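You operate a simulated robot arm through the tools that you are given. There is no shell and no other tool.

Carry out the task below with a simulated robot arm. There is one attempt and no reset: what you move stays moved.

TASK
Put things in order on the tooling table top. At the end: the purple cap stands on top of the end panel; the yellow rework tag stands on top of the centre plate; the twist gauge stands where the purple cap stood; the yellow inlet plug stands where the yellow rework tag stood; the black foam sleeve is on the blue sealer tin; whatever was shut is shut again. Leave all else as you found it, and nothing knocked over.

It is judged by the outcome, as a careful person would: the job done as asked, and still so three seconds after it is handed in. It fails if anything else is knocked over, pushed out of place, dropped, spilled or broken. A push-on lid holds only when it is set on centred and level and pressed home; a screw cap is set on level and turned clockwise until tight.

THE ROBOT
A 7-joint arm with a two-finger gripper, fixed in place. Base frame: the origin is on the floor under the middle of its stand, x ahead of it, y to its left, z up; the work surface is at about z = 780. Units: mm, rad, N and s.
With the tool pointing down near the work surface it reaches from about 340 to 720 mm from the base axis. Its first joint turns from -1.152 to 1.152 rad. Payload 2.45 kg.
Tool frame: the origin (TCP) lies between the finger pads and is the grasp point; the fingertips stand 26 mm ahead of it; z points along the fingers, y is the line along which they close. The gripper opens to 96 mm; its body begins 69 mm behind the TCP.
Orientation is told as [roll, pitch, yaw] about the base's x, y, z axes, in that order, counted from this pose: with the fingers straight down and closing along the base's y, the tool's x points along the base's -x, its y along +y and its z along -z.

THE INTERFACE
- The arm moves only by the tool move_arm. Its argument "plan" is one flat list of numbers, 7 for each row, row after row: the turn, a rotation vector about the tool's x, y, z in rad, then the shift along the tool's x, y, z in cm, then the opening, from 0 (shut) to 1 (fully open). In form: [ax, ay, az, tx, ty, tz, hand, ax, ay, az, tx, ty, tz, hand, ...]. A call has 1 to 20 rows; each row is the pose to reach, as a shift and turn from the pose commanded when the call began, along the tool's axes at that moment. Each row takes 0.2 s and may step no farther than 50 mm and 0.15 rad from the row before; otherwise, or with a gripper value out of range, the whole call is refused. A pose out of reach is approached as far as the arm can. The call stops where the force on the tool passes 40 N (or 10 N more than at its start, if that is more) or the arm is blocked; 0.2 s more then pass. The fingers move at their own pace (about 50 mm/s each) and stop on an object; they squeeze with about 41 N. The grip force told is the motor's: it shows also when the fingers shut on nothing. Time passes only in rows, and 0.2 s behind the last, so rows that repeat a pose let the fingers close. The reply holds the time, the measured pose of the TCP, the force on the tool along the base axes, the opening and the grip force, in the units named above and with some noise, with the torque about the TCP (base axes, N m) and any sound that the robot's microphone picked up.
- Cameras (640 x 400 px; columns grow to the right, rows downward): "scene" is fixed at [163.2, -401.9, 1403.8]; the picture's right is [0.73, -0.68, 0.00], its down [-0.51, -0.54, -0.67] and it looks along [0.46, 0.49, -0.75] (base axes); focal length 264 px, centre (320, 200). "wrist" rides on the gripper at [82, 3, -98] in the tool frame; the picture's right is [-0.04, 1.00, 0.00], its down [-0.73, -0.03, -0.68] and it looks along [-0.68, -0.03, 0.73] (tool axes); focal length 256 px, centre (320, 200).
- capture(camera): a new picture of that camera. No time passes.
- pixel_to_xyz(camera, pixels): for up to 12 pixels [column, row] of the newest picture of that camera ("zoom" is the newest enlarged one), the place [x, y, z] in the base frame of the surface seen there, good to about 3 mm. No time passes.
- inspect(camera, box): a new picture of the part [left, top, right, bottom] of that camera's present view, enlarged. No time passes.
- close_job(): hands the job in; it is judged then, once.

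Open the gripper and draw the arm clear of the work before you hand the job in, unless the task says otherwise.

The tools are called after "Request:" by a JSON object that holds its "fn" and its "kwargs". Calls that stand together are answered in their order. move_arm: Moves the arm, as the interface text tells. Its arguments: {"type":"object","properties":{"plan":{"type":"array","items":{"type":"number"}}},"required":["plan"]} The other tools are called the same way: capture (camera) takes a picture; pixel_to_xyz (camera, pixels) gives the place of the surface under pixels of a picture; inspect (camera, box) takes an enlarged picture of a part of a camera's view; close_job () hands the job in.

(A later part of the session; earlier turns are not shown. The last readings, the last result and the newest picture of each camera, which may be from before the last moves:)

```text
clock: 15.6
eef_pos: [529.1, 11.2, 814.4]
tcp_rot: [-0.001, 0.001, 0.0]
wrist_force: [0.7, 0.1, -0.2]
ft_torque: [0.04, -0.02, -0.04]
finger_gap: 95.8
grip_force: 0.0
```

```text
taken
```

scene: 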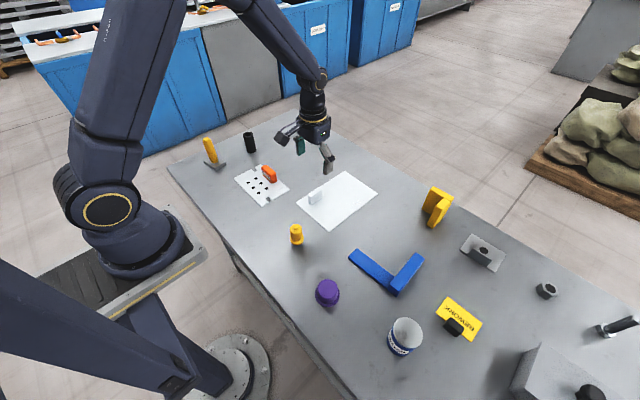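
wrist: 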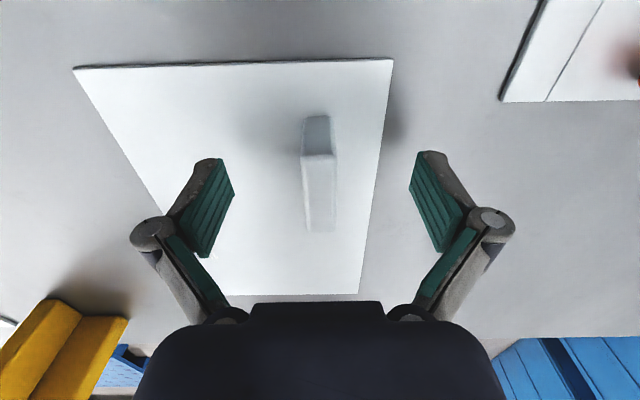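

The block at (318,185) sits between the fingers. I close on it and lift only a few millimetres at first to read the weight.

Request:
{"fn": "move_arm", "kwargs": {"plan": [0, 0, 0, 0, 0, 0, 0, 0, 0, 0, 0, 0, 0, 0, 0, 0, 0, 0, 0, 0, 0, 0, 0, 0, 0, 0, 0, 0, 0, 0, 0, 0, 0, 0, 0, 0, 0, 0, 0, 0, 0, 0]}}

Request:
{"fn": "move_arm", "kwargs": {"plan": [0, 0, 0, 0, 0, -0.5, 0, 0, 0, 0, 0, 0, -1.0, 0, 0, 0, 0, 0, 0, -1.5, 0]}}

Request:
{"fn": "capture", "kwargs": {"camera": "scene"}}

Request:
{"fn": "inspect", "kwargs": {"camera": "scene", "box": [280, 140, 400, 240]}}

```text
clock: 17.0
eef_pos: [528.8, 11.3, 814.5]
tcp_rot: [0.0, 0.001, 0.001]
wrist_force: [-0.6, -0.9, 0.7]
ft_torque: [-0.03, 0.1, -0.21]
finger_gap: 15.5
grip_force: 41.3
```

```text
clock: 17.8
eef_pos: [528.1, 12.6, 831.3]
tcp_rot: [-0.001, 0.002, 0.0]
wrist_force: [0.1, 0.6, -4.4]
ft_torque: [0.1, 0.17, -0.02]
finger_gap: 15.6
grip_force: 41.1
```

```text
taken
```

scene: 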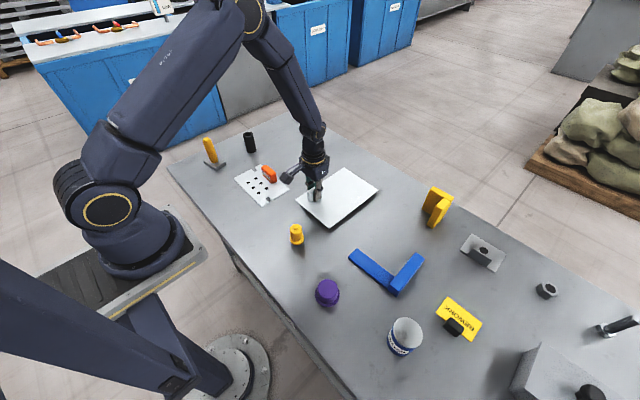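

```text
4.00 times, centred on (340, 190) of scene
```

zoom: 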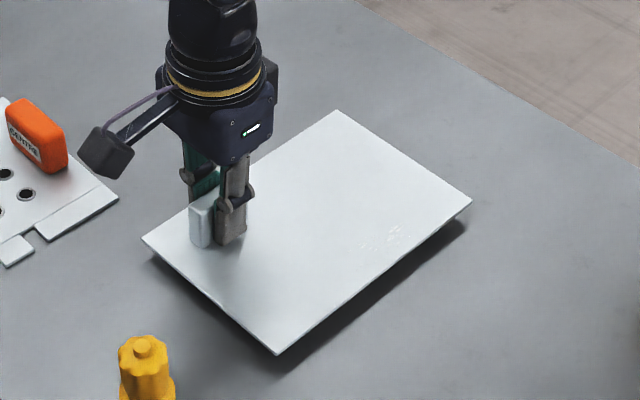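

The plate comes up freely (about 4.5 N, torque small), with plain table visible under its near edge so far. I'll raise it another 130 mm to see beneath it from the scene camera.

Request:
{"fn": "move_arm", "kwargs": {"plan": [0, 0, 0, 0, 0, -3, 0, 0, 0, 0, 0, 0, -6, 0, 0, 0, 0, 0, 0, -9, 0, 0, 0, 0, 0, 0, -12, 0, 0, 0, 0, 0, 0, -15, 0]}}

Request:
{"fn": "capture", "kwargs": {"camera": "scene"}}

Request:
{"fn": "inspect", "kwargs": {"camera": "scene", "box": [270, 130, 430, 250]}}

```text
clock: 19.0
eef_pos: [529.4, 10.5, 978.6]
tcp_rot: [-0.002, 0.0, 0.0]
wrist_force: [0.3, -0.3, -4.0]
ft_torque: [0.15, 0.2, 0.01]
finger_gap: 15.6
grip_force: 40.5
```

```text
taken
```

scene: 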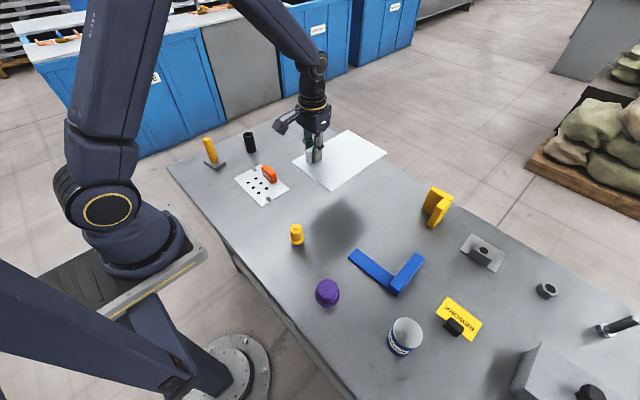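

```text
3.33 times, centred on (350, 190) of scene
```

zoom: 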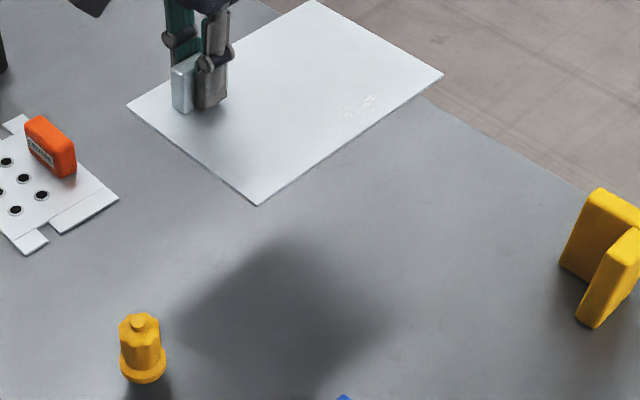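

The whole area under the plate is bare, flat table, so nothing is hidden there. I lower the plate straight back to exactly where it was.

Request:
{"fn": "move_arm", "kwargs": {"plan": [0, 0, 0, 0, 0, 4, 0, 0, 0, 0, 0, 0, 8, 0, 0, 0, 0, 0, 0, 12, 0, 0, 0, 0, 0, 0, 14.5, 0, 0, 0, 0, 0, 0, 15.5, 0, 0, 0, 0, 0, 0, 16, 0, 0, 0, 0, 0, 0, 16.3, 0, 0, 0, 0, 0, 0, 16.5, 0]}}

Request:
{"fn": "inspect", "kwargs": {"camera": "scene", "box": [280, 140, 400, 240]}}

```text
clock: 20.8
eef_pos: [527.7, 12.3, 815.9]
tcp_rot: [-0.001, 0.0, 0.0]
wrist_force: [-0.2, 0.5, -2.3]
ft_torque: [-0.01, -0.01, -0.01]
finger_gap: 15.5
grip_force: 40.8
```

```text
4.00 times, centred on (340, 190) of scene
```

zoom: 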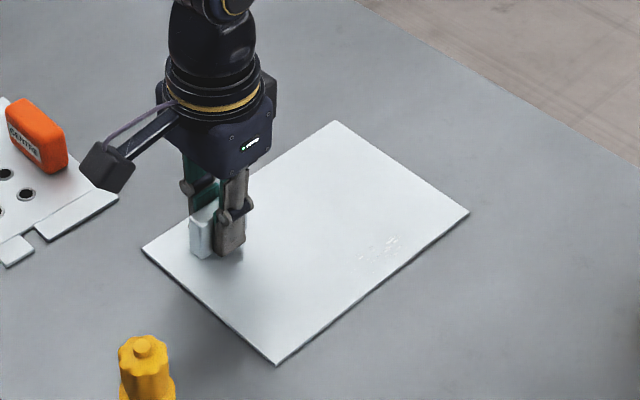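

The plate is nearly down (2.3 N still carried). I lower another 1.5 mm and open the fingers.

Request:
{"fn": "move_arm", "kwargs": {"plan": [0, 0, 0, 0, 0, 0.08, 0, 0, 0, 0, 0, 0, 0.15, 0, 0, 0, 0, 0, 0, 0.15, 0.3, 0, 0, 0, 0, 0, 0.15, 0.6, 0, 0, 0, 0, 0, 0.15, 1, 0, 0, 0, 0, 0, 0.15, 1, 0, 0, 0, 0, 0, 0.15, 1]}}

Request:
{"fn": "move_arm", "kwargs": {"plan": [0, 0, 0, 0, 0, -3, 1, 0, 0, 0, 0, 0, -7, 1, 0, 0, 0, 0, 0, -11, 1, 0, 0, 0, 0, 0, -13.5, 1]}}

Request:
{"fn": "capture", "kwargs": {"camera": "wrist"}}

Request:
{"fn": "pixel_to_xyz", "kwargs": {"camera": "wrist", "pixels": [[318, 90], [188, 22], [356, 18], [346, 202], [244, 202]]}}

```text
clock: 22.4
eef_pos: [528.2, 12.1, 814.9]
tcp_rot: [0.0, -0.001, 0.0]
wrist_force: [-0.4, 0.3, 0.4]
ft_torque: [0.01, -0.04, 0.01]
finger_gap: 96.1
grip_force: 0.1
```

```text
clock: 23.4
eef_pos: [528.2, 11.7, 949.7]
tcp_rot: [0.0, 0.001, 0.0]
wrist_force: [0.1, -0.8, 0.5]
ft_torque: [0.01, -0.01, 0.03]
finger_gap: 96.2
grip_force: 0.0
```

```text
taken
```

wrist: 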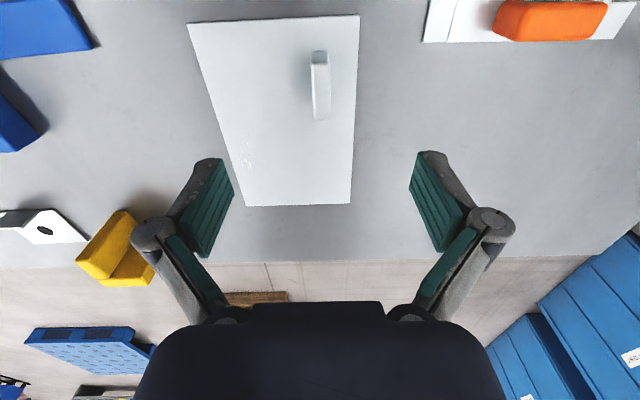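

```text
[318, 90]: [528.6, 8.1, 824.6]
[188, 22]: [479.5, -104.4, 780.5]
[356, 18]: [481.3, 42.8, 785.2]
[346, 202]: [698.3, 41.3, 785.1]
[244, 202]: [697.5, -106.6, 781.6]
```

The plate is back within about 1–2 mm. The centre plate also has a grip, so I'll check under it the same way; I move above its orange grip at about (483,186), turning the gripper 90°.

Request:
{"fn": "move_arm", "kwargs": {"plan": [0, 0, -0.143, 0.41, 1.58, 0, 1, 0, 0, -0.286, 0.82, 3.16, 0, 1, 0, 0, -0.428, 1.23, 4.75, 0, 1, 0, 0, -0.571, 1.64, 6.33, 0, 1, 0, 0, -0.714, 2.05, 7.91, 0, 1, 0, 0, -0.857, 2.45, 9.49, 0, 1, 0, 0, -1.0, 2.86, 11.07, 0, 1, 0, 0, -1.143, 3.27, 12.65, 0, 1, 0, 0, -1.285, 3.68, 14.24, 0, 1, 0, 0, -1.428, 4.09, 15.82, 0, 1, 0, 0, -1.571, 4.5, 17.4, 0, 1, 0, 0, -1.571, 4.5, 17.4, 0, 1]}}

Request:
{"fn": "capture", "kwargs": {"camera": "wrist"}}

```text
clock: 26.0
eef_pos: [483.7, 185.6, 949.1]
tcp_rot: [0.001, 0.001, 1.572]
wrist_force: [0.5, -0.4, -0.7]
ft_torque: [0.01, 0.0, -0.02]
finger_gap: 96.1
grip_force: 0.0
```

```text
taken
```

wrist: 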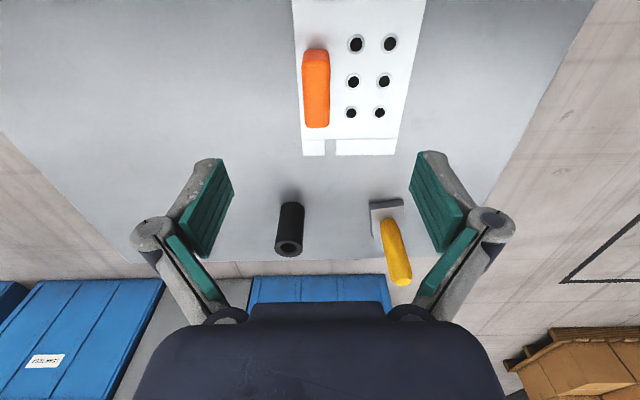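

Request:
{"fn": "pixel_to_xyz", "kwargs": {"camera": "wrist", "pixels": [[316, 65], [316, 90], [317, 115], [306, 90], [327, 90], [306, 75], [327, 110], [314, 52], [316, 126], [305, 150], [395, 152], [323, 150]]}}

Request:
{"fn": "inspect", "kwargs": {"camera": "wrist", "box": [360, 180, 430, 300]}}

Request:
{"fn": "inspect", "kwargs": {"camera": "wrist", "box": [280, 20, 420, 160]}}

```text
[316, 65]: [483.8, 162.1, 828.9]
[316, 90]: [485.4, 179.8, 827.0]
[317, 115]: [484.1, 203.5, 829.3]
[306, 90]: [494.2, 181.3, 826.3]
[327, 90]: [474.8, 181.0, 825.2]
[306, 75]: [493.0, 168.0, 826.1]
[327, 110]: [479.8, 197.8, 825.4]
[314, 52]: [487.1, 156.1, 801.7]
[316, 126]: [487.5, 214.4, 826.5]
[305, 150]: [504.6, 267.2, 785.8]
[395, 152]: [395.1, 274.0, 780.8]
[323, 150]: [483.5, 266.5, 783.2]
```

```text
3.33 times, centred on (395, 240) of wrist
```

zoom: 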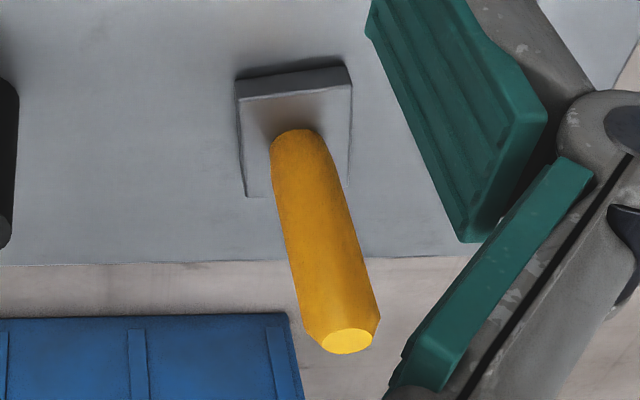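

```text
2.86 times, centred on (350, 90) of wrist
```

zoom: 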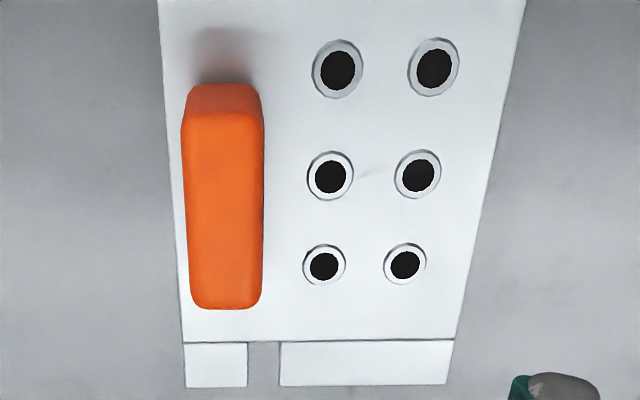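

The orange grip spans x 474–496, y 157–214, top z 827. I descend onto it and close.

Request:
{"fn": "move_arm", "kwargs": {"plan": [0, 0, 0, 0, -0.13, 4.5, 1, 0, 0, 0, 0, -0.13, 9.0, 1, 0, 0, 0, 0, -0.13, 12, 1, 0, 0, 0, 0, -0.13, 13.3, 1, 0, 0, 0, 0, -0.13, 13.3, 0.5, 0, 0, 0, 0, -0.13, 13.3, 0, 0, 0, 0, 0, -0.13, 13.3, 0, 0, 0, 0, 0, -0.13, 13.3, 0, 0, 0, 0, 0, -0.13, 13.3, 0]}}

Request:
{"fn": "move_arm", "kwargs": {"plan": [0, 0, 0, 0, 0, -0.5, 0, 0, 0, 0, 0, 0, -1.0, 0, 0, 0, 0, 0, 0, -1.5, 0, 0, 0, 0, 0, 0, -1.5, 0]}}

Request:
{"fn": "inspect", "kwargs": {"camera": "scene", "box": [200, 120, 320, 220]}}

```text
clock: 28.0
eef_pos: [484.2, 185.7, 816.5]
tcp_rot: [0.0, 0.0, 1.571]
wrist_force: [0.1, 0.6, 1.0]
ft_torque: [0.13, 0.0, -0.15]
finger_gap: 23.7
grip_force: 32.2
```

```text
clock: 29.0
eef_pos: [483.5, 185.9, 830.3]
tcp_rot: [0.0, 0.0, 1.57]
wrist_force: [0.7, -0.4, -4.1]
ft_torque: [0.03, -0.02, 0.01]
finger_gap: 23.7
grip_force: 41.2
```

```text
4.00 times, centred on (260, 170) of scene
```

zoom: 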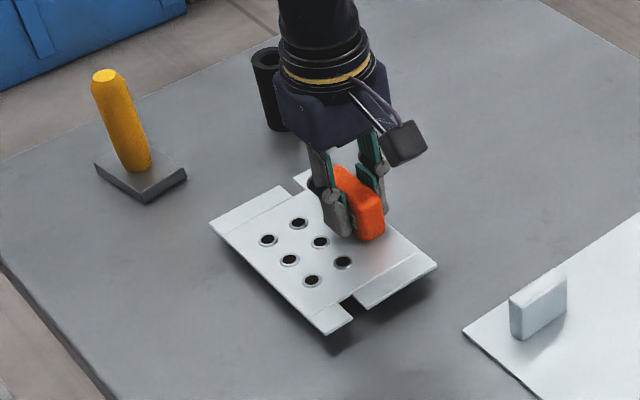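

It lifts level (4.1 N). I raise it further to look underneath.

Request:
{"fn": "move_arm", "kwargs": {"plan": [0, 0, 0, 0, 0, -3, 0, 0, 0, 0, 0, 0, -6, 0, 0, 0, 0, 0, 0, -9, 0, 0, 0, 0, 0, 0, -12, 0, 0, 0, 0, 0, 0, -12, 0]}}

Request:
{"fn": "capture", "kwargs": {"camera": "scene"}}

Request:
{"fn": "inspect", "kwargs": {"camera": "scene", "box": [200, 120, 320, 220]}}

```text
clock: 30.2
eef_pos: [485.0, 184.9, 952.3]
tcp_rot: [0.002, 0.0, 1.57]
wrist_force: [0.6, 0.8, -3.5]
ft_torque: [-0.01, -0.1, 0.0]
finger_gap: 23.5
grip_force: 41.1
```

```text
taken
```

scene: 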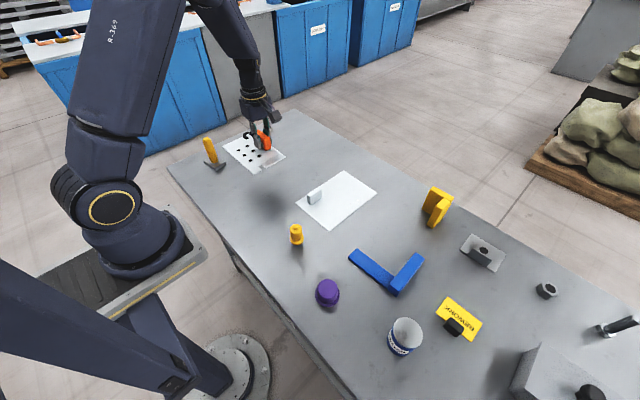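

```text
4.00 times, centred on (260, 170) of scene
```

zoom: 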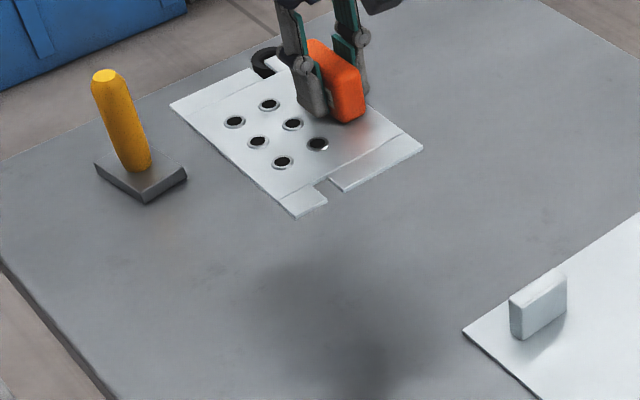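

Only bare table is there too. I lower the centre plate back straight to its place and release.

Request:
{"fn": "move_arm", "kwargs": {"plan": [0, 0, 0, 0, 0, 4, 0, 0, 0, 0, 0, 0, 8, 0, 0, 0, 0, 0, 0, 11, 0, 0, 0, 0, 0, 0, 12.5, 0, 0, 0, 0, 0, 0, 13, 0, 0, 0, 0, 0, 0, 13.3, 0, 0, 0, 0, 0, 0, 13.5, 0, 0, 0, 0, 0, 0, 13.6, 0, 0, 0, 0, 0, 0, 13.6, 0]}}

Request:
{"fn": "inspect", "kwargs": {"camera": "scene", "box": [200, 120, 320, 220]}}

```text
clock: 32.2
eef_pos: [485.4, 185.8, 816.1]
tcp_rot: [0.0, 0.0, 1.571]
wrist_force: [-4.5, -0.8, 13.6]
ft_torque: [0.02, 0.13, 0.03]
finger_gap: 23.5
grip_force: 41.0
```

```text
4.00 times, centred on (260, 170) of scene
```

zoom: 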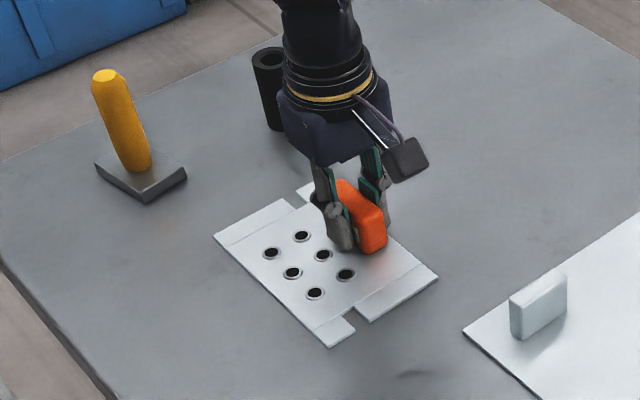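

It rests on the table (13.6 N pressing). I open the fingers and rise clear.

Request:
{"fn": "move_arm", "kwargs": {"plan": [0, 0, 0, 0, 0, -0.05, 0.1, 0, 0, 0, 0, 0, -0.05, 0.4, 0, 0, 0, 0, 0, -0.05, 0.8, 0, 0, 0, 0, 0, -0.05, 0.8, 0, 0, 0, 0, 0, -0.05, 1, 0, 0, 0, 0, 0, -3, 1, 0, 0, 0, 0, 0, -7, 1, 0, 0, 0, 0, 0, -11, 1, 0, 0, 0, 0, 0, -13.5, 1]}}

Request:
{"fn": "capture", "kwargs": {"camera": "wrist"}}

Request:
{"fn": "inspect", "kwargs": {"camera": "scene", "box": [180, 100, 420, 250]}}

```text
clock: 34.2
eef_pos: [484.9, 184.8, 950.2]
tcp_rot: [0.0, 0.0, 1.57]
wrist_force: [0.1, 0.6, -0.4]
ft_torque: [0.01, -0.02, 0.04]
finger_gap: 96.0
grip_force: 0.1
```

```text
taken
```

wrist: 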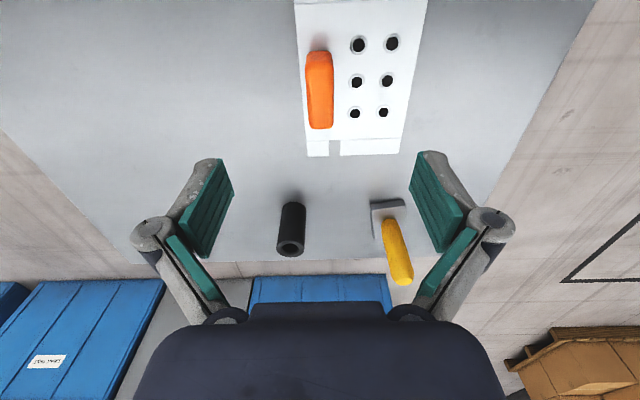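

```text
2.67 times, centred on (300, 175) of scene
```

zoom: 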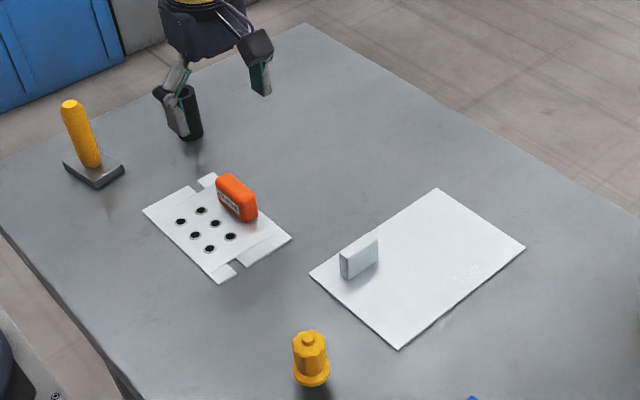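

Both plates are back in place and hide nothing. Next I'll look closely at the sealer tin (does it have a lid?) by moving to view around (388,-402).

Request:
{"fn": "move_arm", "kwargs": {"plan": [0, 0, 0.139, 2.75, 1.26, 0, 1, 0, 0, 0.279, 5.49, 2.52, 0, 1, 0, 0, 0.418, 8.24, 3.78, 0, 1, 0, 0, 0.558, 10.99, 5.04, 0, 1, 0, 0, 0.697, 13.74, 6.29, 0, 1, 0, 0, 0.836, 16.48, 7.55, 0, 1, 0, 0, 0.976, 19.23, 8.81, 0, 1, 0, 0, 1.115, 21.98, 10.07, 0, 1, 0, 0, 1.255, 24.72, 11.33, 0, 1, 0, 0, 1.394, 27.47, 12.59, 0, 1, 0, 0, 1.534, 30.22, 13.85, 0, 1, 0, 0, 1.673, 32.96, 15.11, 0, 1, 0, 0, 1.812, 35.71, 16.36, 0, 1, 0, 0, 1.952, 38.46, 17.62, 0, 1, 0, 0, 2.091, 41.21, 18.88, 0, 1, 0, 0, 2.231, 43.95, 20.14, 0, 1, 0, 0, 2.37, 46.7, 21.4, 0, 1, 0, 0, 2.37, 46.7, 21.4, 0, 1]}}

Request:
{"fn": "capture", "kwargs": {"camera": "wrist"}}

Request:
{"fn": "inspect", "kwargs": {"camera": "wrist", "box": [240, 60, 420, 240]}}

```text
clock: 38.0
eef_pos: [273.1, -283.9, 950.6]
tcp_rot: [0.001, 0.001, -0.801]
wrist_force: [0.4, 0.8, -0.7]
ft_torque: [-0.01, -0.01, -0.02]
finger_gap: 95.5
grip_force: 0.2
```

```text
taken
```

wrist: 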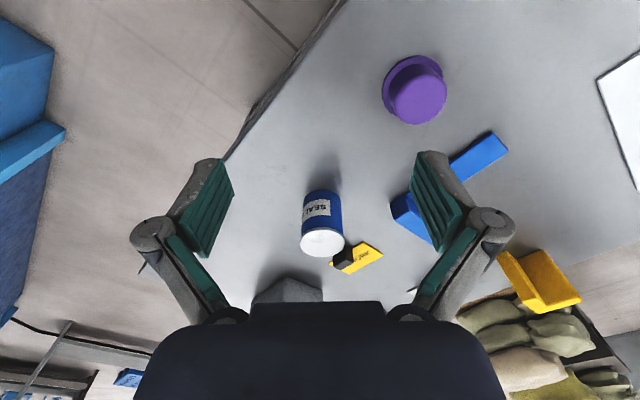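

```text
2.22 times, centred on (330, 150) of wrist
```

zoom: 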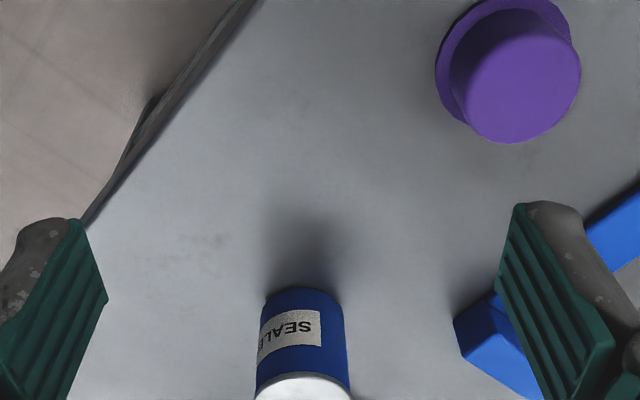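

Request:
{"fn": "inspect", "kwargs": {"camera": "wrist", "box": [285, 175, 355, 265]}}

Request:
{"fn": "pixel_to_xyz", "kwargs": {"camera": "wrist", "pixels": [[322, 242], [304, 240], [342, 240], [322, 254], [322, 232], [308, 250], [336, 250], [321, 195], [320, 205], [322, 222], [310, 234], [334, 234]]}}

Request:
{"fn": "inspect", "kwargs": {"camera": "wrist", "box": [370, 40, 460, 140]}}

Request:
{"fn": "pixel_to_xyz", "kwargs": {"camera": "wrist", "pixels": [[418, 98], [400, 105], [436, 85], [405, 115], [430, 118], [418, 80], [440, 100], [385, 95], [395, 70], [410, 60], [430, 62], [388, 85]]}}

```text
4.44 times, centred on (320, 220) of wrist
```

zoom: 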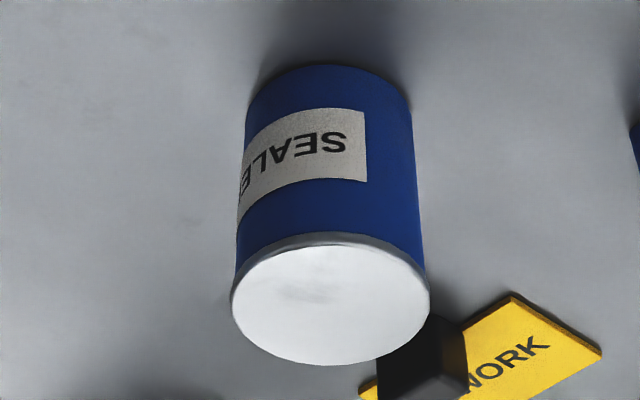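

```text
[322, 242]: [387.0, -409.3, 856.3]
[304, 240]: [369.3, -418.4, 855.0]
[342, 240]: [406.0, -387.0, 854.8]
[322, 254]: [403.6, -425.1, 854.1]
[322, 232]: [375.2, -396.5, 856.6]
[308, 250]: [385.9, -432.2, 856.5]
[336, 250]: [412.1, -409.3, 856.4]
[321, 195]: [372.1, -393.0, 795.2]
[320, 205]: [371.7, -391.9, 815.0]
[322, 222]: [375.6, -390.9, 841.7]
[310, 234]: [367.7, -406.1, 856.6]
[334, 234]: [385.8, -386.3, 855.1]
```

```text
4.00 times, centred on (415, 90) of wrist
```

zoom: 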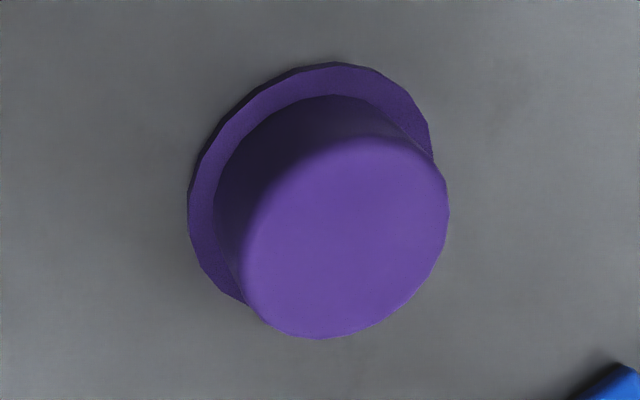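

```text
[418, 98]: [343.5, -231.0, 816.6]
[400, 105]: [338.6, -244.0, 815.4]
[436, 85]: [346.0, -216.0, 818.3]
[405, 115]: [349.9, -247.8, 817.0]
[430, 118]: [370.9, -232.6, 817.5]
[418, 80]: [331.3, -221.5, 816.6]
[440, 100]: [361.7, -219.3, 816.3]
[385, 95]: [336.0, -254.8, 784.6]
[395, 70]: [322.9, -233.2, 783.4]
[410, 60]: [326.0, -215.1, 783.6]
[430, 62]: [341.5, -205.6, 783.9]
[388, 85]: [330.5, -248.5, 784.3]
```

The tin (top z 856, Ø≈52 mm at (391,-410)) has a thin metal lid; the cap is at about (348,-230) with top z 817. Still no plainly recognisable twist gauge, so I test whether the arm can reach over the lidded box by moving outward with the tool tilted forward 0.5 rad.

Request:
{"fn": "move_arm", "kwargs": {"plan": [0, -0.045, 0.01, -4.02, -0.83, -0.45, 1, 0, -0.091, 0.02, -8.04, -1.66, -0.91, 1, 0, -0.136, 0.03, -12.05, -2.49, -1.36, 1, 0, -0.182, 0.04, -16.07, -3.32, -1.82, 1, 0, -0.227, 0.05, -20.09, -4.15, -2.27, 1, 0, -0.273, 0.06, -24.11, -4.99, -2.73, 1, 0, -0.318, 0.07, -28.13, -5.82, -3.18, 1, 0, -0.364, 0.08, -32.15, -6.65, -3.64, 1, 0, -0.409, 0.09, -36.16, -7.48, -4.09, 1, 0, -0.455, 0.1, -40.18, -8.31, -4.55, 1, 0, -0.5, 0.11, -44.2, -9.14, -5, 1, 0, -0.5, 0.11, -44.2, -9.14, -5, 1]}}

Request:
{"fn": "capture", "kwargs": {"camera": "wrist"}}

Request:
{"fn": "capture", "kwargs": {"camera": "scene"}}

```text
clock: 40.6
eef_pos: [489.6, -613.8, 991.8]
tcp_rot: [0.03, -0.498, -0.92]
wrist_force: [0.5, -0.3, 0.4]
ft_torque: [0.0, -0.02, -0.05]
finger_gap: 96.0
grip_force: 0.2
out of reach, approached as far as the arm can: row 10, 11, 12
```

```text
taken
```

wrist: 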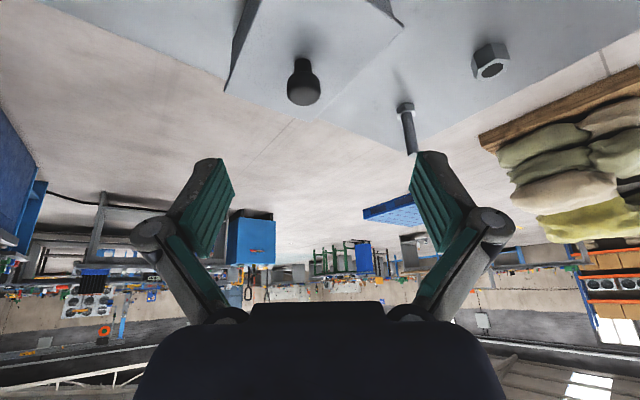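

```text
taken
```

scene: 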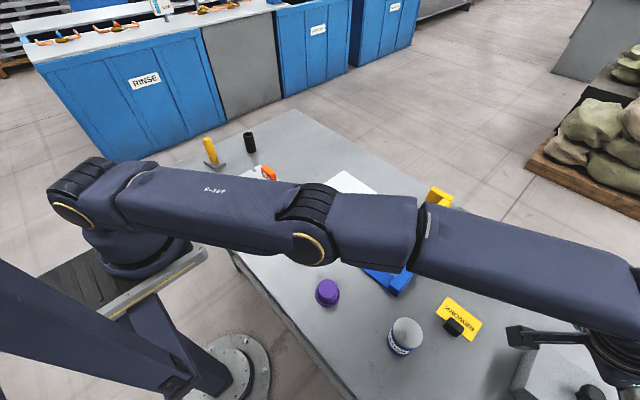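

The arm can get to a radius of about 785 mm at this tilt; more tilt and lower would reach the knob. I enlarge the view of the box top and knob at (303,85) and measure it.

Request:
{"fn": "inspect", "kwargs": {"camera": "wrist", "box": [210, 0, 420, 130]}}

Request:
{"fn": "pixel_to_xyz", "kwargs": {"camera": "wrist", "pixels": [[303, 95], [290, 88], [317, 88], [303, 80], [302, 65], [303, 102], [296, 66], [308, 66], [303, 40], [260, 20], [350, 20], [230, 85]]}}

```text
3.05 times, centred on (315, 65) of wrist
```

zoom: 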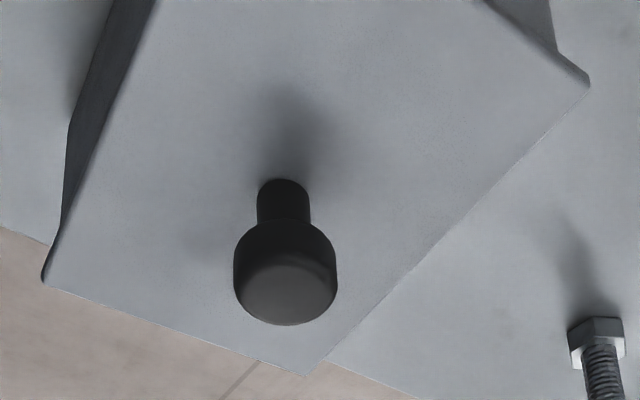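

```text
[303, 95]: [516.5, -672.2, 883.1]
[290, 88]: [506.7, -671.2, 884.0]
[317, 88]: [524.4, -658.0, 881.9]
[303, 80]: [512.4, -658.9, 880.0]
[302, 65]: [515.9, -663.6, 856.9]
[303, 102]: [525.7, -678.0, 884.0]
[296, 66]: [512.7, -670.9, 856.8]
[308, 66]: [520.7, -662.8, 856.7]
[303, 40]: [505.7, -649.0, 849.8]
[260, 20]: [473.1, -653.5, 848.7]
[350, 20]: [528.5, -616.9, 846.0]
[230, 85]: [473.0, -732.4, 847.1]
```

The knob sits at (516,-668), radius ~840 mm – well outside the stated tool-down reach, as are the nut, bolt, clip and angle piece, so that box is surroundings. All the handled, reachable things match the named ones (panel, plate, tag with grips), leaving the handled flat-based item at (391,377) as the twist gauge. I back off along the same way and upright the tool.

Request:
{"fn": "move_arm", "kwargs": {"plan": [0, 0.045, -0.01, 3.81, 0.39, -1.55, 1, 0, 0.091, -0.02, 7.61, 0.78, -3.09, 1, 0, 0.136, -0.03, 11.42, 1.17, -4.64, 1, 0, 0.182, -0.04, 15.23, 1.56, -6.18, 1, 0, 0.227, -0.05, 19.04, 1.95, -7.73, 1, 0, 0.273, -0.06, 22.84, 2.35, -9.27, 1, 0, 0.318, -0.07, 26.65, 2.74, -10.82, 1, 0, 0.364, -0.08, 30.46, 3.13, -12.36, 1, 0, 0.409, -0.09, 34.27, 3.52, -13.91, 1, 0, 0.455, -0.1, 38.07, 3.91, -15.45, 1, 0, 0.5, -0.11, 41.88, 4.3, -17.0, 1, 0, 0.5, -0.11, 41.88, 4.3, -17.0, 1]}}

Request:
{"fn": "capture", "kwargs": {"camera": "scene"}}

```text
clock: 43.2
eef_pos: [245.6, -232.3, 944.1]
tcp_rot: [0.0, -0.001, -0.8]
wrist_force: [-0.3, 0.2, -0.2]
ft_torque: [0.02, 0.01, 0.05]
finger_gap: 95.8
grip_force: 0.1
```

```text
taken
```

scene: 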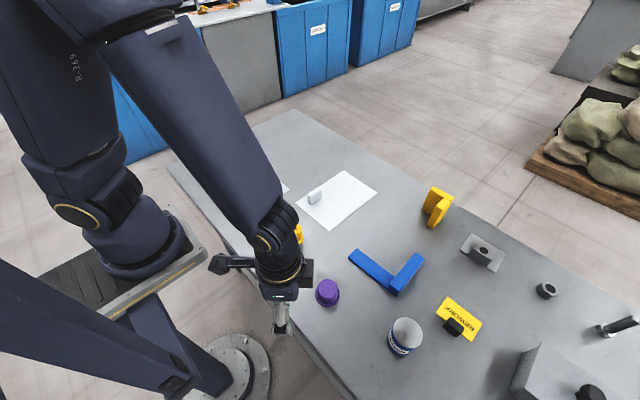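

I'm now at (246,-232,944), upright. I move above the purple cap (≈(349,-230)) with yaw 0 and look at it for an exact centre.

Request:
{"fn": "move_arm", "kwargs": {"plan": [0, 0, -0.133, -1.18, 1.26, 0, 1, 0, 0, -0.267, -2.36, 2.52, 0, 1, 0, 0, -0.4, -3.54, 3.78, 0, 1, 0, 0, -0.533, -4.71, 5.04, 0, 1, 0, 0, -0.667, -5.89, 6.3, 0, 1, 0, 0, -0.8, -7.07, 7.56, 0, 1, 0, 0, -0.8, -7.07, 7.56, 0, 1]}}

Request:
{"fn": "capture", "kwargs": {"camera": "wrist"}}

Request:
{"fn": "inspect", "kwargs": {"camera": "wrist", "box": [250, 30, 390, 170]}}

```text
clock: 44.8
eef_pos: [352.0, -232.6, 942.7]
tcp_rot: [-0.002, 0.0, 0.003]
wrist_force: [0.1, -0.5, -0.2]
ft_torque: [0.01, 0.02, 0.01]
finger_gap: 96.2
grip_force: 0.0
```

```text
taken
```

wrist: 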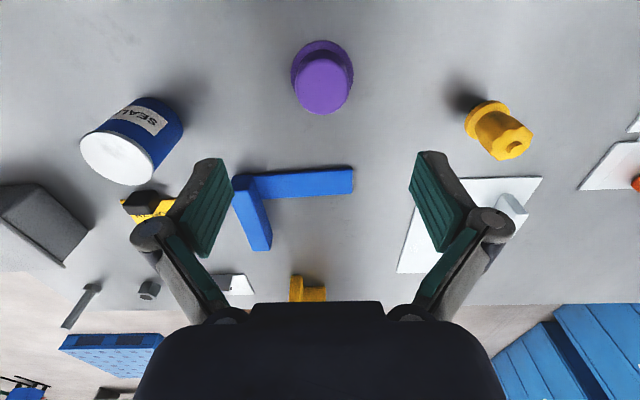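

```text
2.86 times, centred on (320, 100) of wrist
```

zoom: 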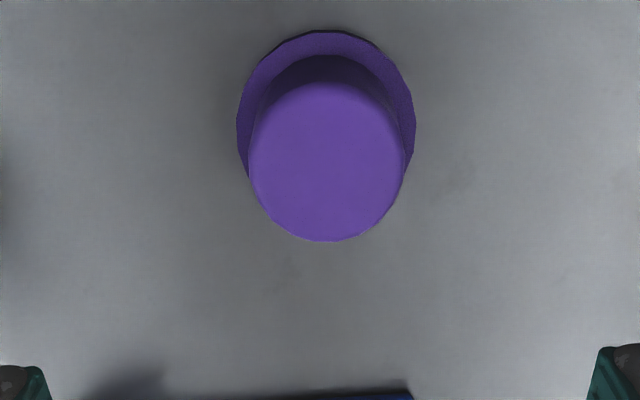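

The cap's top disc is centred near (322,86). I measure its edge points.

Request:
{"fn": "pixel_to_xyz", "kwargs": {"camera": "wrist", "pixels": [[322, 86], [297, 86], [348, 86], [322, 62], [322, 112], [304, 104], [340, 104], [293, 72], [352, 72], [322, 43], [322, 100], [310, 86]]}}

```text
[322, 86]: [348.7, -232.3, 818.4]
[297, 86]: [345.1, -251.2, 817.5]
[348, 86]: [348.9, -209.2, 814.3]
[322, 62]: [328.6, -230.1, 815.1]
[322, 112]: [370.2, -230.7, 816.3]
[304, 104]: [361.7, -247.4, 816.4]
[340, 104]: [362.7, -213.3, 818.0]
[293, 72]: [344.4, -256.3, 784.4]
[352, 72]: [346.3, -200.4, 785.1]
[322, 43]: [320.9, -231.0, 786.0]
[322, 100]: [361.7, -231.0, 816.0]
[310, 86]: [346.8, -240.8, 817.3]
```

Cap centre is (349,-230), body Ø≈45, flange Ø≈58 at the base. I descend to TCP z≈815, so the tips stay above the flange, and close.

Request:
{"fn": "move_arm", "kwargs": {"plan": [0, 0, 0, 0.35, 0.2, 4.5, 1, 0, 0, 0, 0.35, 0.2, 9, 1, 0, 0, 0, 0.35, 0.2, 11.8, 1, 0, 0, 0, 0.35, 0.2, 12.8, 1, 0, 0, 0, 0.35, 0.2, 12.8, 1]}}

Request:
{"fn": "capture", "kwargs": {"camera": "wrist"}}

```text
clock: 46.0
eef_pos: [348.2, -231.5, 815.2]
tcp_rot: [-0.002, -0.002, 0.003]
wrist_force: [-0.3, -0.1, 0.6]
ft_torque: [0.01, 0.01, -0.01]
finger_gap: 96.1
grip_force: 0.0
```

```text
taken
```

wrist: 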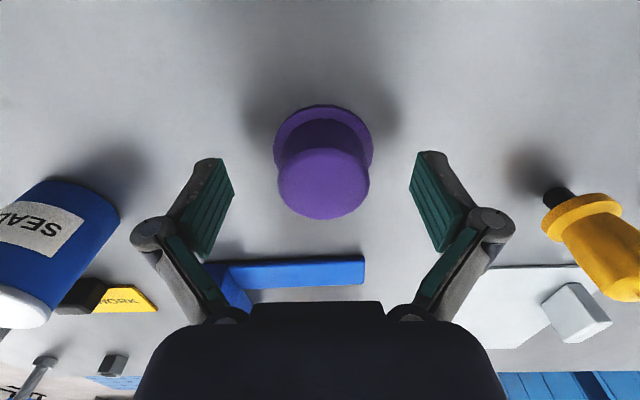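

The cap at (322,180) is centred between the fingers. I close and lift it a little.

Request:
{"fn": "move_arm", "kwargs": {"plan": [0, 0, 0, 0, 0, 0, 0.3, 0, 0, 0, 0, 0, 0, 0, 0, 0, 0, 0, 0, 0, 0, 0, 0, 0, 0, 0, 0, 0, 0, 0, 0, 0, 0, 0, 0]}}

Request:
{"fn": "move_arm", "kwargs": {"plan": [0, 0, 0, 0, 0, -1, 0, 0, 0, 0, 0, 0, -4, 0, 0, 0, 0, 0, 0, -8, 0, 0, 0, 0, 0, 0, -10, 0]}}

Request:
{"fn": "capture", "kwargs": {"camera": "wrist"}}

```text
clock: 47.2
eef_pos: [346.6, -233.1, 815.6]
tcp_rot: [0.001, -0.002, 0.002]
wrist_force: [-0.9, 0.6, 4.5]
ft_torque: [-0.03, -0.02, 0.02]
finger_gap: 44.9
grip_force: 40.9
```

```text
clock: 48.2
eef_pos: [346.4, -230.2, 915.8]
tcp_rot: [-0.001, -0.002, 0.001]
wrist_force: [-0.1, -0.4, -0.2]
ft_torque: [0.01, 0.03, -0.04]
finger_gap: 44.7
grip_force: 41.0
```

```text
taken
```

wrist: 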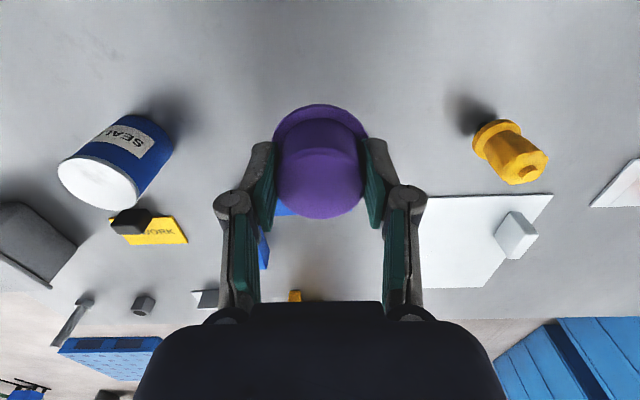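

The cap is held (gap 44.8 mm). I carry it over to the free part of the white end panel at about (605,-45).

Request:
{"fn": "move_arm", "kwargs": {"plan": [0, 0, 0, -3.2, 2.33, 0, 0, 0, 0, 0, -6.5, 4.65, 0, 0, 0, 0, 0, -9.7, 6.98, 0, 0, 0, 0, 0, -12.9, 9.3, 0, 0, 0, 0, 0, -16.2, 11.63, 0, 0, 0, 0, 0, -19.4, 13.95, 0, 0, 0, 0, 0, -22.6, 16.28, 0, 0, 0, 0, 0, -25.8, 18.6, 0, 0, 0, 0, 0, -25.8, 18.6, 0, 0]}}

Request:
{"fn": "capture", "kwargs": {"camera": "wrist"}}

Request:
{"fn": "inspect", "kwargs": {"camera": "scene", "box": [270, 130, 430, 250]}}

```text
clock: 50.2
eef_pos: [605.5, -44.4, 914.7]
tcp_rot: [0.001, 0.001, 0.001]
wrist_force: [0.0, 0.2, 0.6]
ft_torque: [-0.03, 0.04, 0.08]
finger_gap: 44.3
grip_force: 41.2
```

```text
taken
```

wrist: 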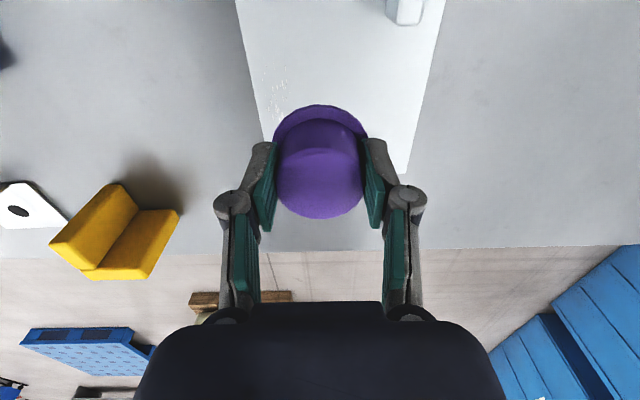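

```text
3.33 times, centred on (350, 190) of scene
```

zoom: 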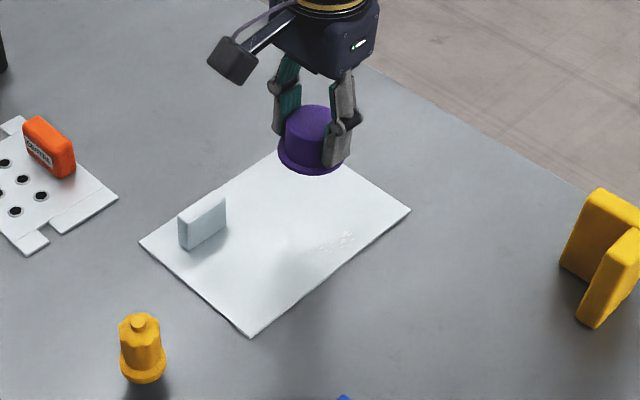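

It's above the panel at (605,-44). I descend slowly to just over the panel's surface (TCP z≈820).

Request:
{"fn": "move_arm", "kwargs": {"plan": [0, 0, 0, 0, 0, 4, 0, 0, 0, 0, 0, 0, 7.5, 0, 0, 0, 0, 0, 0, 8.8, 0, 0, 0, 0, 0, 0, 9.1, 0, 0, 0, 0, 0, 0, 9.3, 0, 0, 0, 0, 0, 0, 9.4, 0]}}

Request:
{"fn": "inspect", "kwargs": {"camera": "scene", "box": [300, 150, 400, 230]}}

```text
clock: 51.6
eef_pos: [606.4, -44.4, 822.5]
tcp_rot: [0.0, 0.0, 0.002]
wrist_force: [1.1, 1.0, 0.4]
ft_torque: [-0.01, 0.01, -0.02]
finger_gap: 44.4
grip_force: 41.1
```

```text
5.00 times, centred on (350, 190) of scene
```

zoom: 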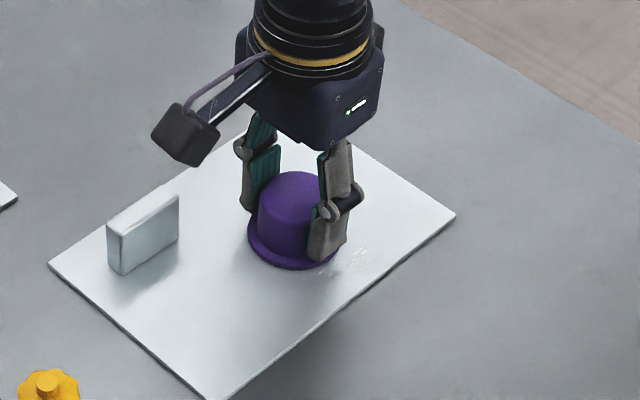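

No contact yet at z 822.5. I lower in half‑millimetre steps to feel for the panel.

Request:
{"fn": "move_arm", "kwargs": {"plan": [0, 0, 0, 0, 0, 0.05, 0, 0, 0, 0, 0, 0, 0.1, 0, 0, 0, 0, 0, 0, 0.15, 0, 0, 0, 0, 0, 0, 0.2, 0]}}

```text
clock: 52.6
eef_pos: [605.4, -45.1, 820.3]
tcp_rot: [0.001, -0.002, 0.004]
wrist_force: [-1.1, -0.5, 6.3]
ft_torque: [0.0, 0.05, 0.07]
finger_gap: 44.3
grip_force: 41.0
```

The force of 6.3 N shows the cap is on the panel. I open the fingers, then rise.

Request:
{"fn": "move_arm", "kwargs": {"plan": [0, 0, 0, 0, 0, -0.03, 0.3, 0, 0, 0, 0, 0, -0.03, 0.6, 0, 0, 0, 0, 0, -0.03, 0.9, 0, 0, 0, 0, 0, -0.03, 1, 0, 0, 0, 0, 0, -0.03, 1, 0, 0, 0, 0, 0, -3, 1, 0, 0, 0, 0, 0, -7, 1, 0, 0, 0, 0, 0, -11, 1, 0, 0, 0, 0, 0, -13, 1]}}

Request:
{"fn": "capture", "kwargs": {"camera": "wrist"}}

Request:
{"fn": "inspect", "kwargs": {"camera": "scene", "box": [270, 130, 430, 250]}}

```text
clock: 54.6
eef_pos: [604.1, -44.1, 949.8]
tcp_rot: [0.0, 0.0, 0.002]
wrist_force: [0.7, 0.6, 0.4]
ft_torque: [0.0, 0.0, 0.0]
finger_gap: 95.8
grip_force: 0.0
```

```text
taken
```

wrist: 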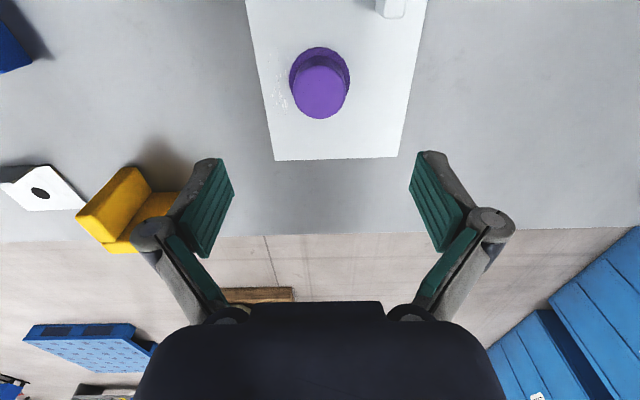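

```text
3.33 times, centred on (350, 190) of scene
```

zoom: 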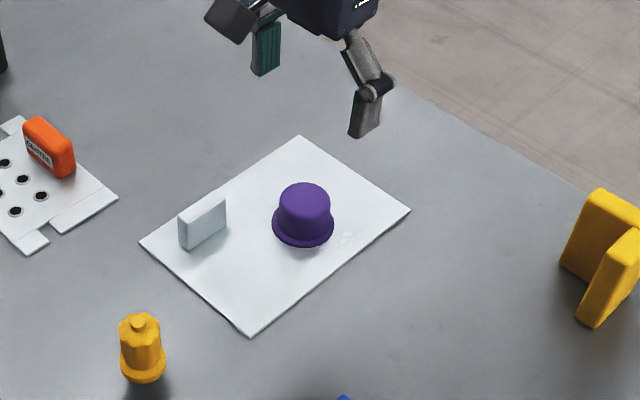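

The purple cap stands on the end panel at about (605,-45). Now I go view the rework tag near (490,-472) from close.

Request:
{"fn": "move_arm", "kwargs": {"plan": [0, 0, 0.075, 2.39, -3.11, 0, 1, 0, 0, 0.15, 4.78, -6.22, 0, 1, 0, 0, 0.225, 7.17, -9.33, 0, 1, 0, 0, 0.3, 9.56, -12.44, 0, 1, 0, 0, 0.375, 11.95, -15.55, 0, 1, 0, 0, 0.45, 14.34, -18.66, 0, 1, 0, 0, 0.525, 16.73, -21.77, 0, 1, 0, 0, 0.6, 19.12, -24.88, 0, 1, 0, 0, 0.675, 21.51, -27.99, 0, 1, 0, 0, 0.75, 23.9, -31.1, 0, 1, 0, 0, 0.75, 23.9, -31.1, 0, 1]}}

Request:
{"fn": "capture", "kwargs": {"camera": "wrist"}}

Request:
{"fn": "inspect", "kwargs": {"camera": "wrist", "box": [260, 110, 400, 230]}}

```text
clock: 57.0
eef_pos: [364.5, -354.3, 949.5]
tcp_rot: [0.0, 0.0, -0.75]
wrist_force: [0.4, 0.2, 0.4]
ft_torque: [0.0, 0.0, -0.01]
finger_gap: 96.0
grip_force: 0.0
```

```text
taken
```

wrist: 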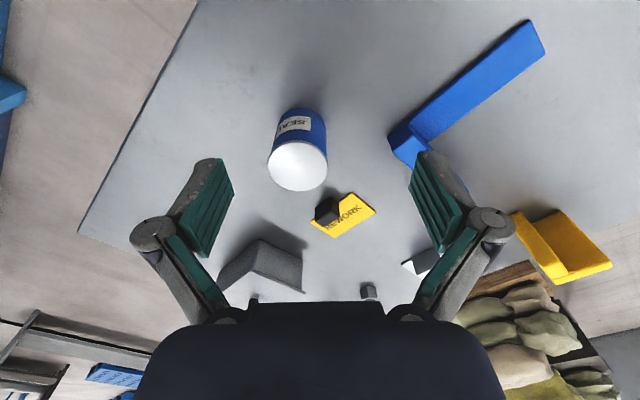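

```text
3.33 times, centred on (330, 170) of wrist
```

zoom: 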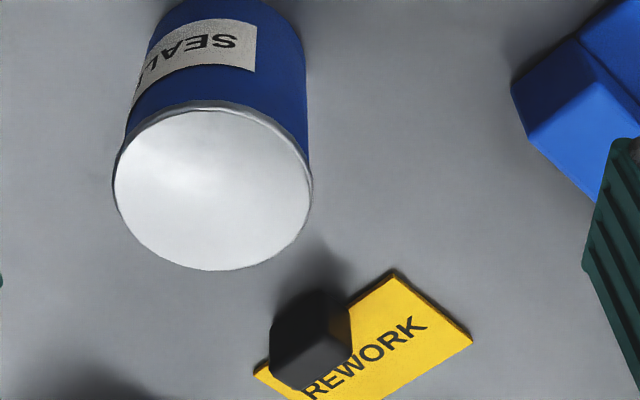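

I see the tag at (343,215) with its black grip at (327,210). I measure its corners and the grip.

Request:
{"fn": "inspect", "kwargs": {"camera": "wrist", "box": [300, 180, 390, 245]}}

Request:
{"fn": "pixel_to_xyz", "kwargs": {"camera": "wrist", "pixels": [[349, 194], [375, 210], [336, 236], [311, 221], [326, 213], [318, 210], [335, 208], [326, 220], [327, 200], [320, 220], [335, 218], [345, 215]]}}

```text
6.15 times, centred on (345, 212) of wrist
```

zoom: 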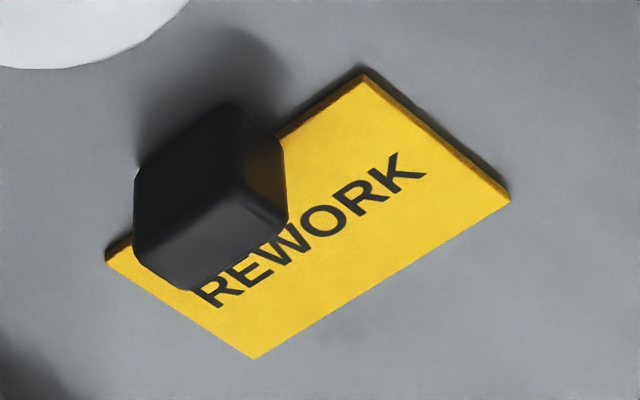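

```text
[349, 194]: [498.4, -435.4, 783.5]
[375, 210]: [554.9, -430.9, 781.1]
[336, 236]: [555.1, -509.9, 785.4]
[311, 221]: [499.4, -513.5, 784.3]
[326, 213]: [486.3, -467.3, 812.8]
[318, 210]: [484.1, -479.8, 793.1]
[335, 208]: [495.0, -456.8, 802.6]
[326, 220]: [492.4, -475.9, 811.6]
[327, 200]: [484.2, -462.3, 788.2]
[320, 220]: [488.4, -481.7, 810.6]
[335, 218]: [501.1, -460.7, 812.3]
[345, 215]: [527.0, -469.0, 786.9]
```

The tag's plate spans x 498–555, y −513…−433 (centre ≈(527,−472)), and its black grip is centred near (494,−471), top z 812. I hover above the grip with yaw 0.

Request:
{"fn": "move_arm", "kwargs": {"plan": [0, 0, -0.125, -2.91, 0.05, 0, 1, 0, 0, -0.25, -5.81, 0.1, 0, 1, 0, 0, -0.375, -8.72, 0.15, 0, 1, 0, 0, -0.5, -11.63, 0.2, 0, 1, 0, 0, -0.625, -14.53, 0.24, 0, 1, 0, 0, -0.75, -17.44, 0.29, 0, 1, 0, 0, -0.75, -17.44, 0.29, 3, 1, 0, 0, -0.75, -17.44, 0.29, 3, 1]}}

Request:
{"fn": "capture", "kwargs": {"camera": "wrist"}}

Request:
{"fn": "inspect", "kwargs": {"camera": "wrist", "box": [240, 40, 400, 170]}}

```text
clock: 58.8
eef_pos: [495.4, -471.3, 918.8]
tcp_rot: [0.0, 0.0, 0.003]
wrist_force: [0.6, -0.2, 0.7]
ft_torque: [0.05, 0.01, 0.02]
finger_gap: 96.1
grip_force: 0.1
```

```text
taken
```

wrist: 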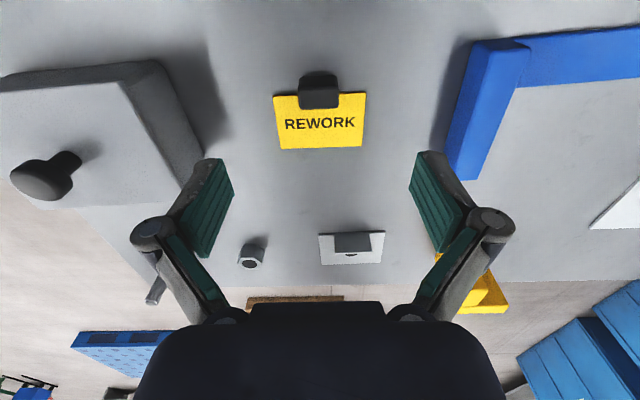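

```text
3.08 times, centred on (320, 105) of wrist
```

zoom: 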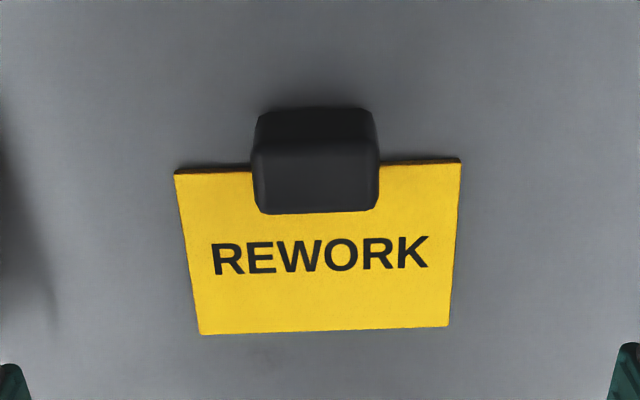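

The grip is at px x 298–339, y 75–109; the tag is nearly square to the axes (turned about 1–2°). I measure it again from here.

Request:
{"fn": "pixel_to_xyz", "kwargs": {"camera": "wrist", "pixels": [[318, 98], [301, 98], [336, 98], [318, 90], [318, 107], [318, 80], [275, 97], [365, 94], [363, 145], [282, 147], [345, 140], [300, 112]]}}

```text
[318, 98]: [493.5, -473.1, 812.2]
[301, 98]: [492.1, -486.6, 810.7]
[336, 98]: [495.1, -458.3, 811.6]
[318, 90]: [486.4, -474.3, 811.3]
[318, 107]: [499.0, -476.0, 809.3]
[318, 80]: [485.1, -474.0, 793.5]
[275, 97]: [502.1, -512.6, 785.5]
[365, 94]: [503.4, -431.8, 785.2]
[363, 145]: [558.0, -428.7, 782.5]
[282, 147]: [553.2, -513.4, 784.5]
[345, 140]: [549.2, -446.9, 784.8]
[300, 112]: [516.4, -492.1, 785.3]
```

Grip centre is (493,-472.5). I descend to TCP z≈815 (tips about 4 mm above the tag plate) and close.

Request:
{"fn": "move_arm", "kwargs": {"plan": [0, 0, 0, 0.24, -0.13, 4.5, 1, 0, 0, 0, 0.24, -0.13, 8.5, 1, 0, 0, 0, 0.24, -0.13, 10.3, 1, 0, 0, 0, 0.24, -0.13, 10.3, 0.6, 0, 0, 0, 0.24, -0.13, 10.3, 0.3, 0, 0, 0, 0.24, -0.13, 10.3, 0, 0, 0, 0, 0.24, -0.13, 10.3, 0, 0, 0, 0, 0.24, -0.13, 10.3, 0, 0, 0, 0, 0.24, -0.13, 10.3, 0]}}

Request:
{"fn": "capture", "kwargs": {"camera": "wrist"}}

```text
clock: 60.8
eef_pos: [492.9, -471.5, 817.0]
tcp_rot: [-0.001, 0.002, 0.001]
wrist_force: [0.1, 0.1, 0.4]
ft_torque: [-0.01, 0.03, 0.02]
finger_gap: 33.0
grip_force: 41.3
```

```text
taken
```

wrist: 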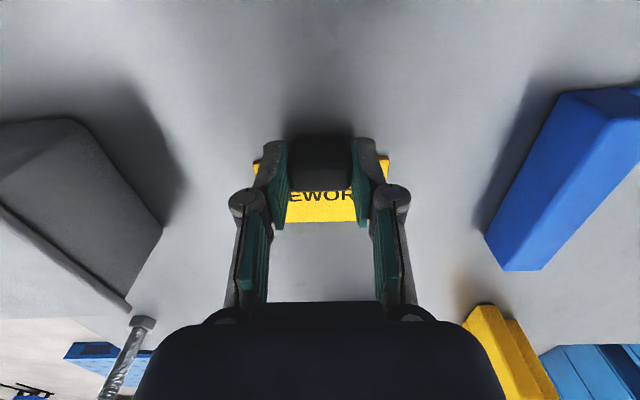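

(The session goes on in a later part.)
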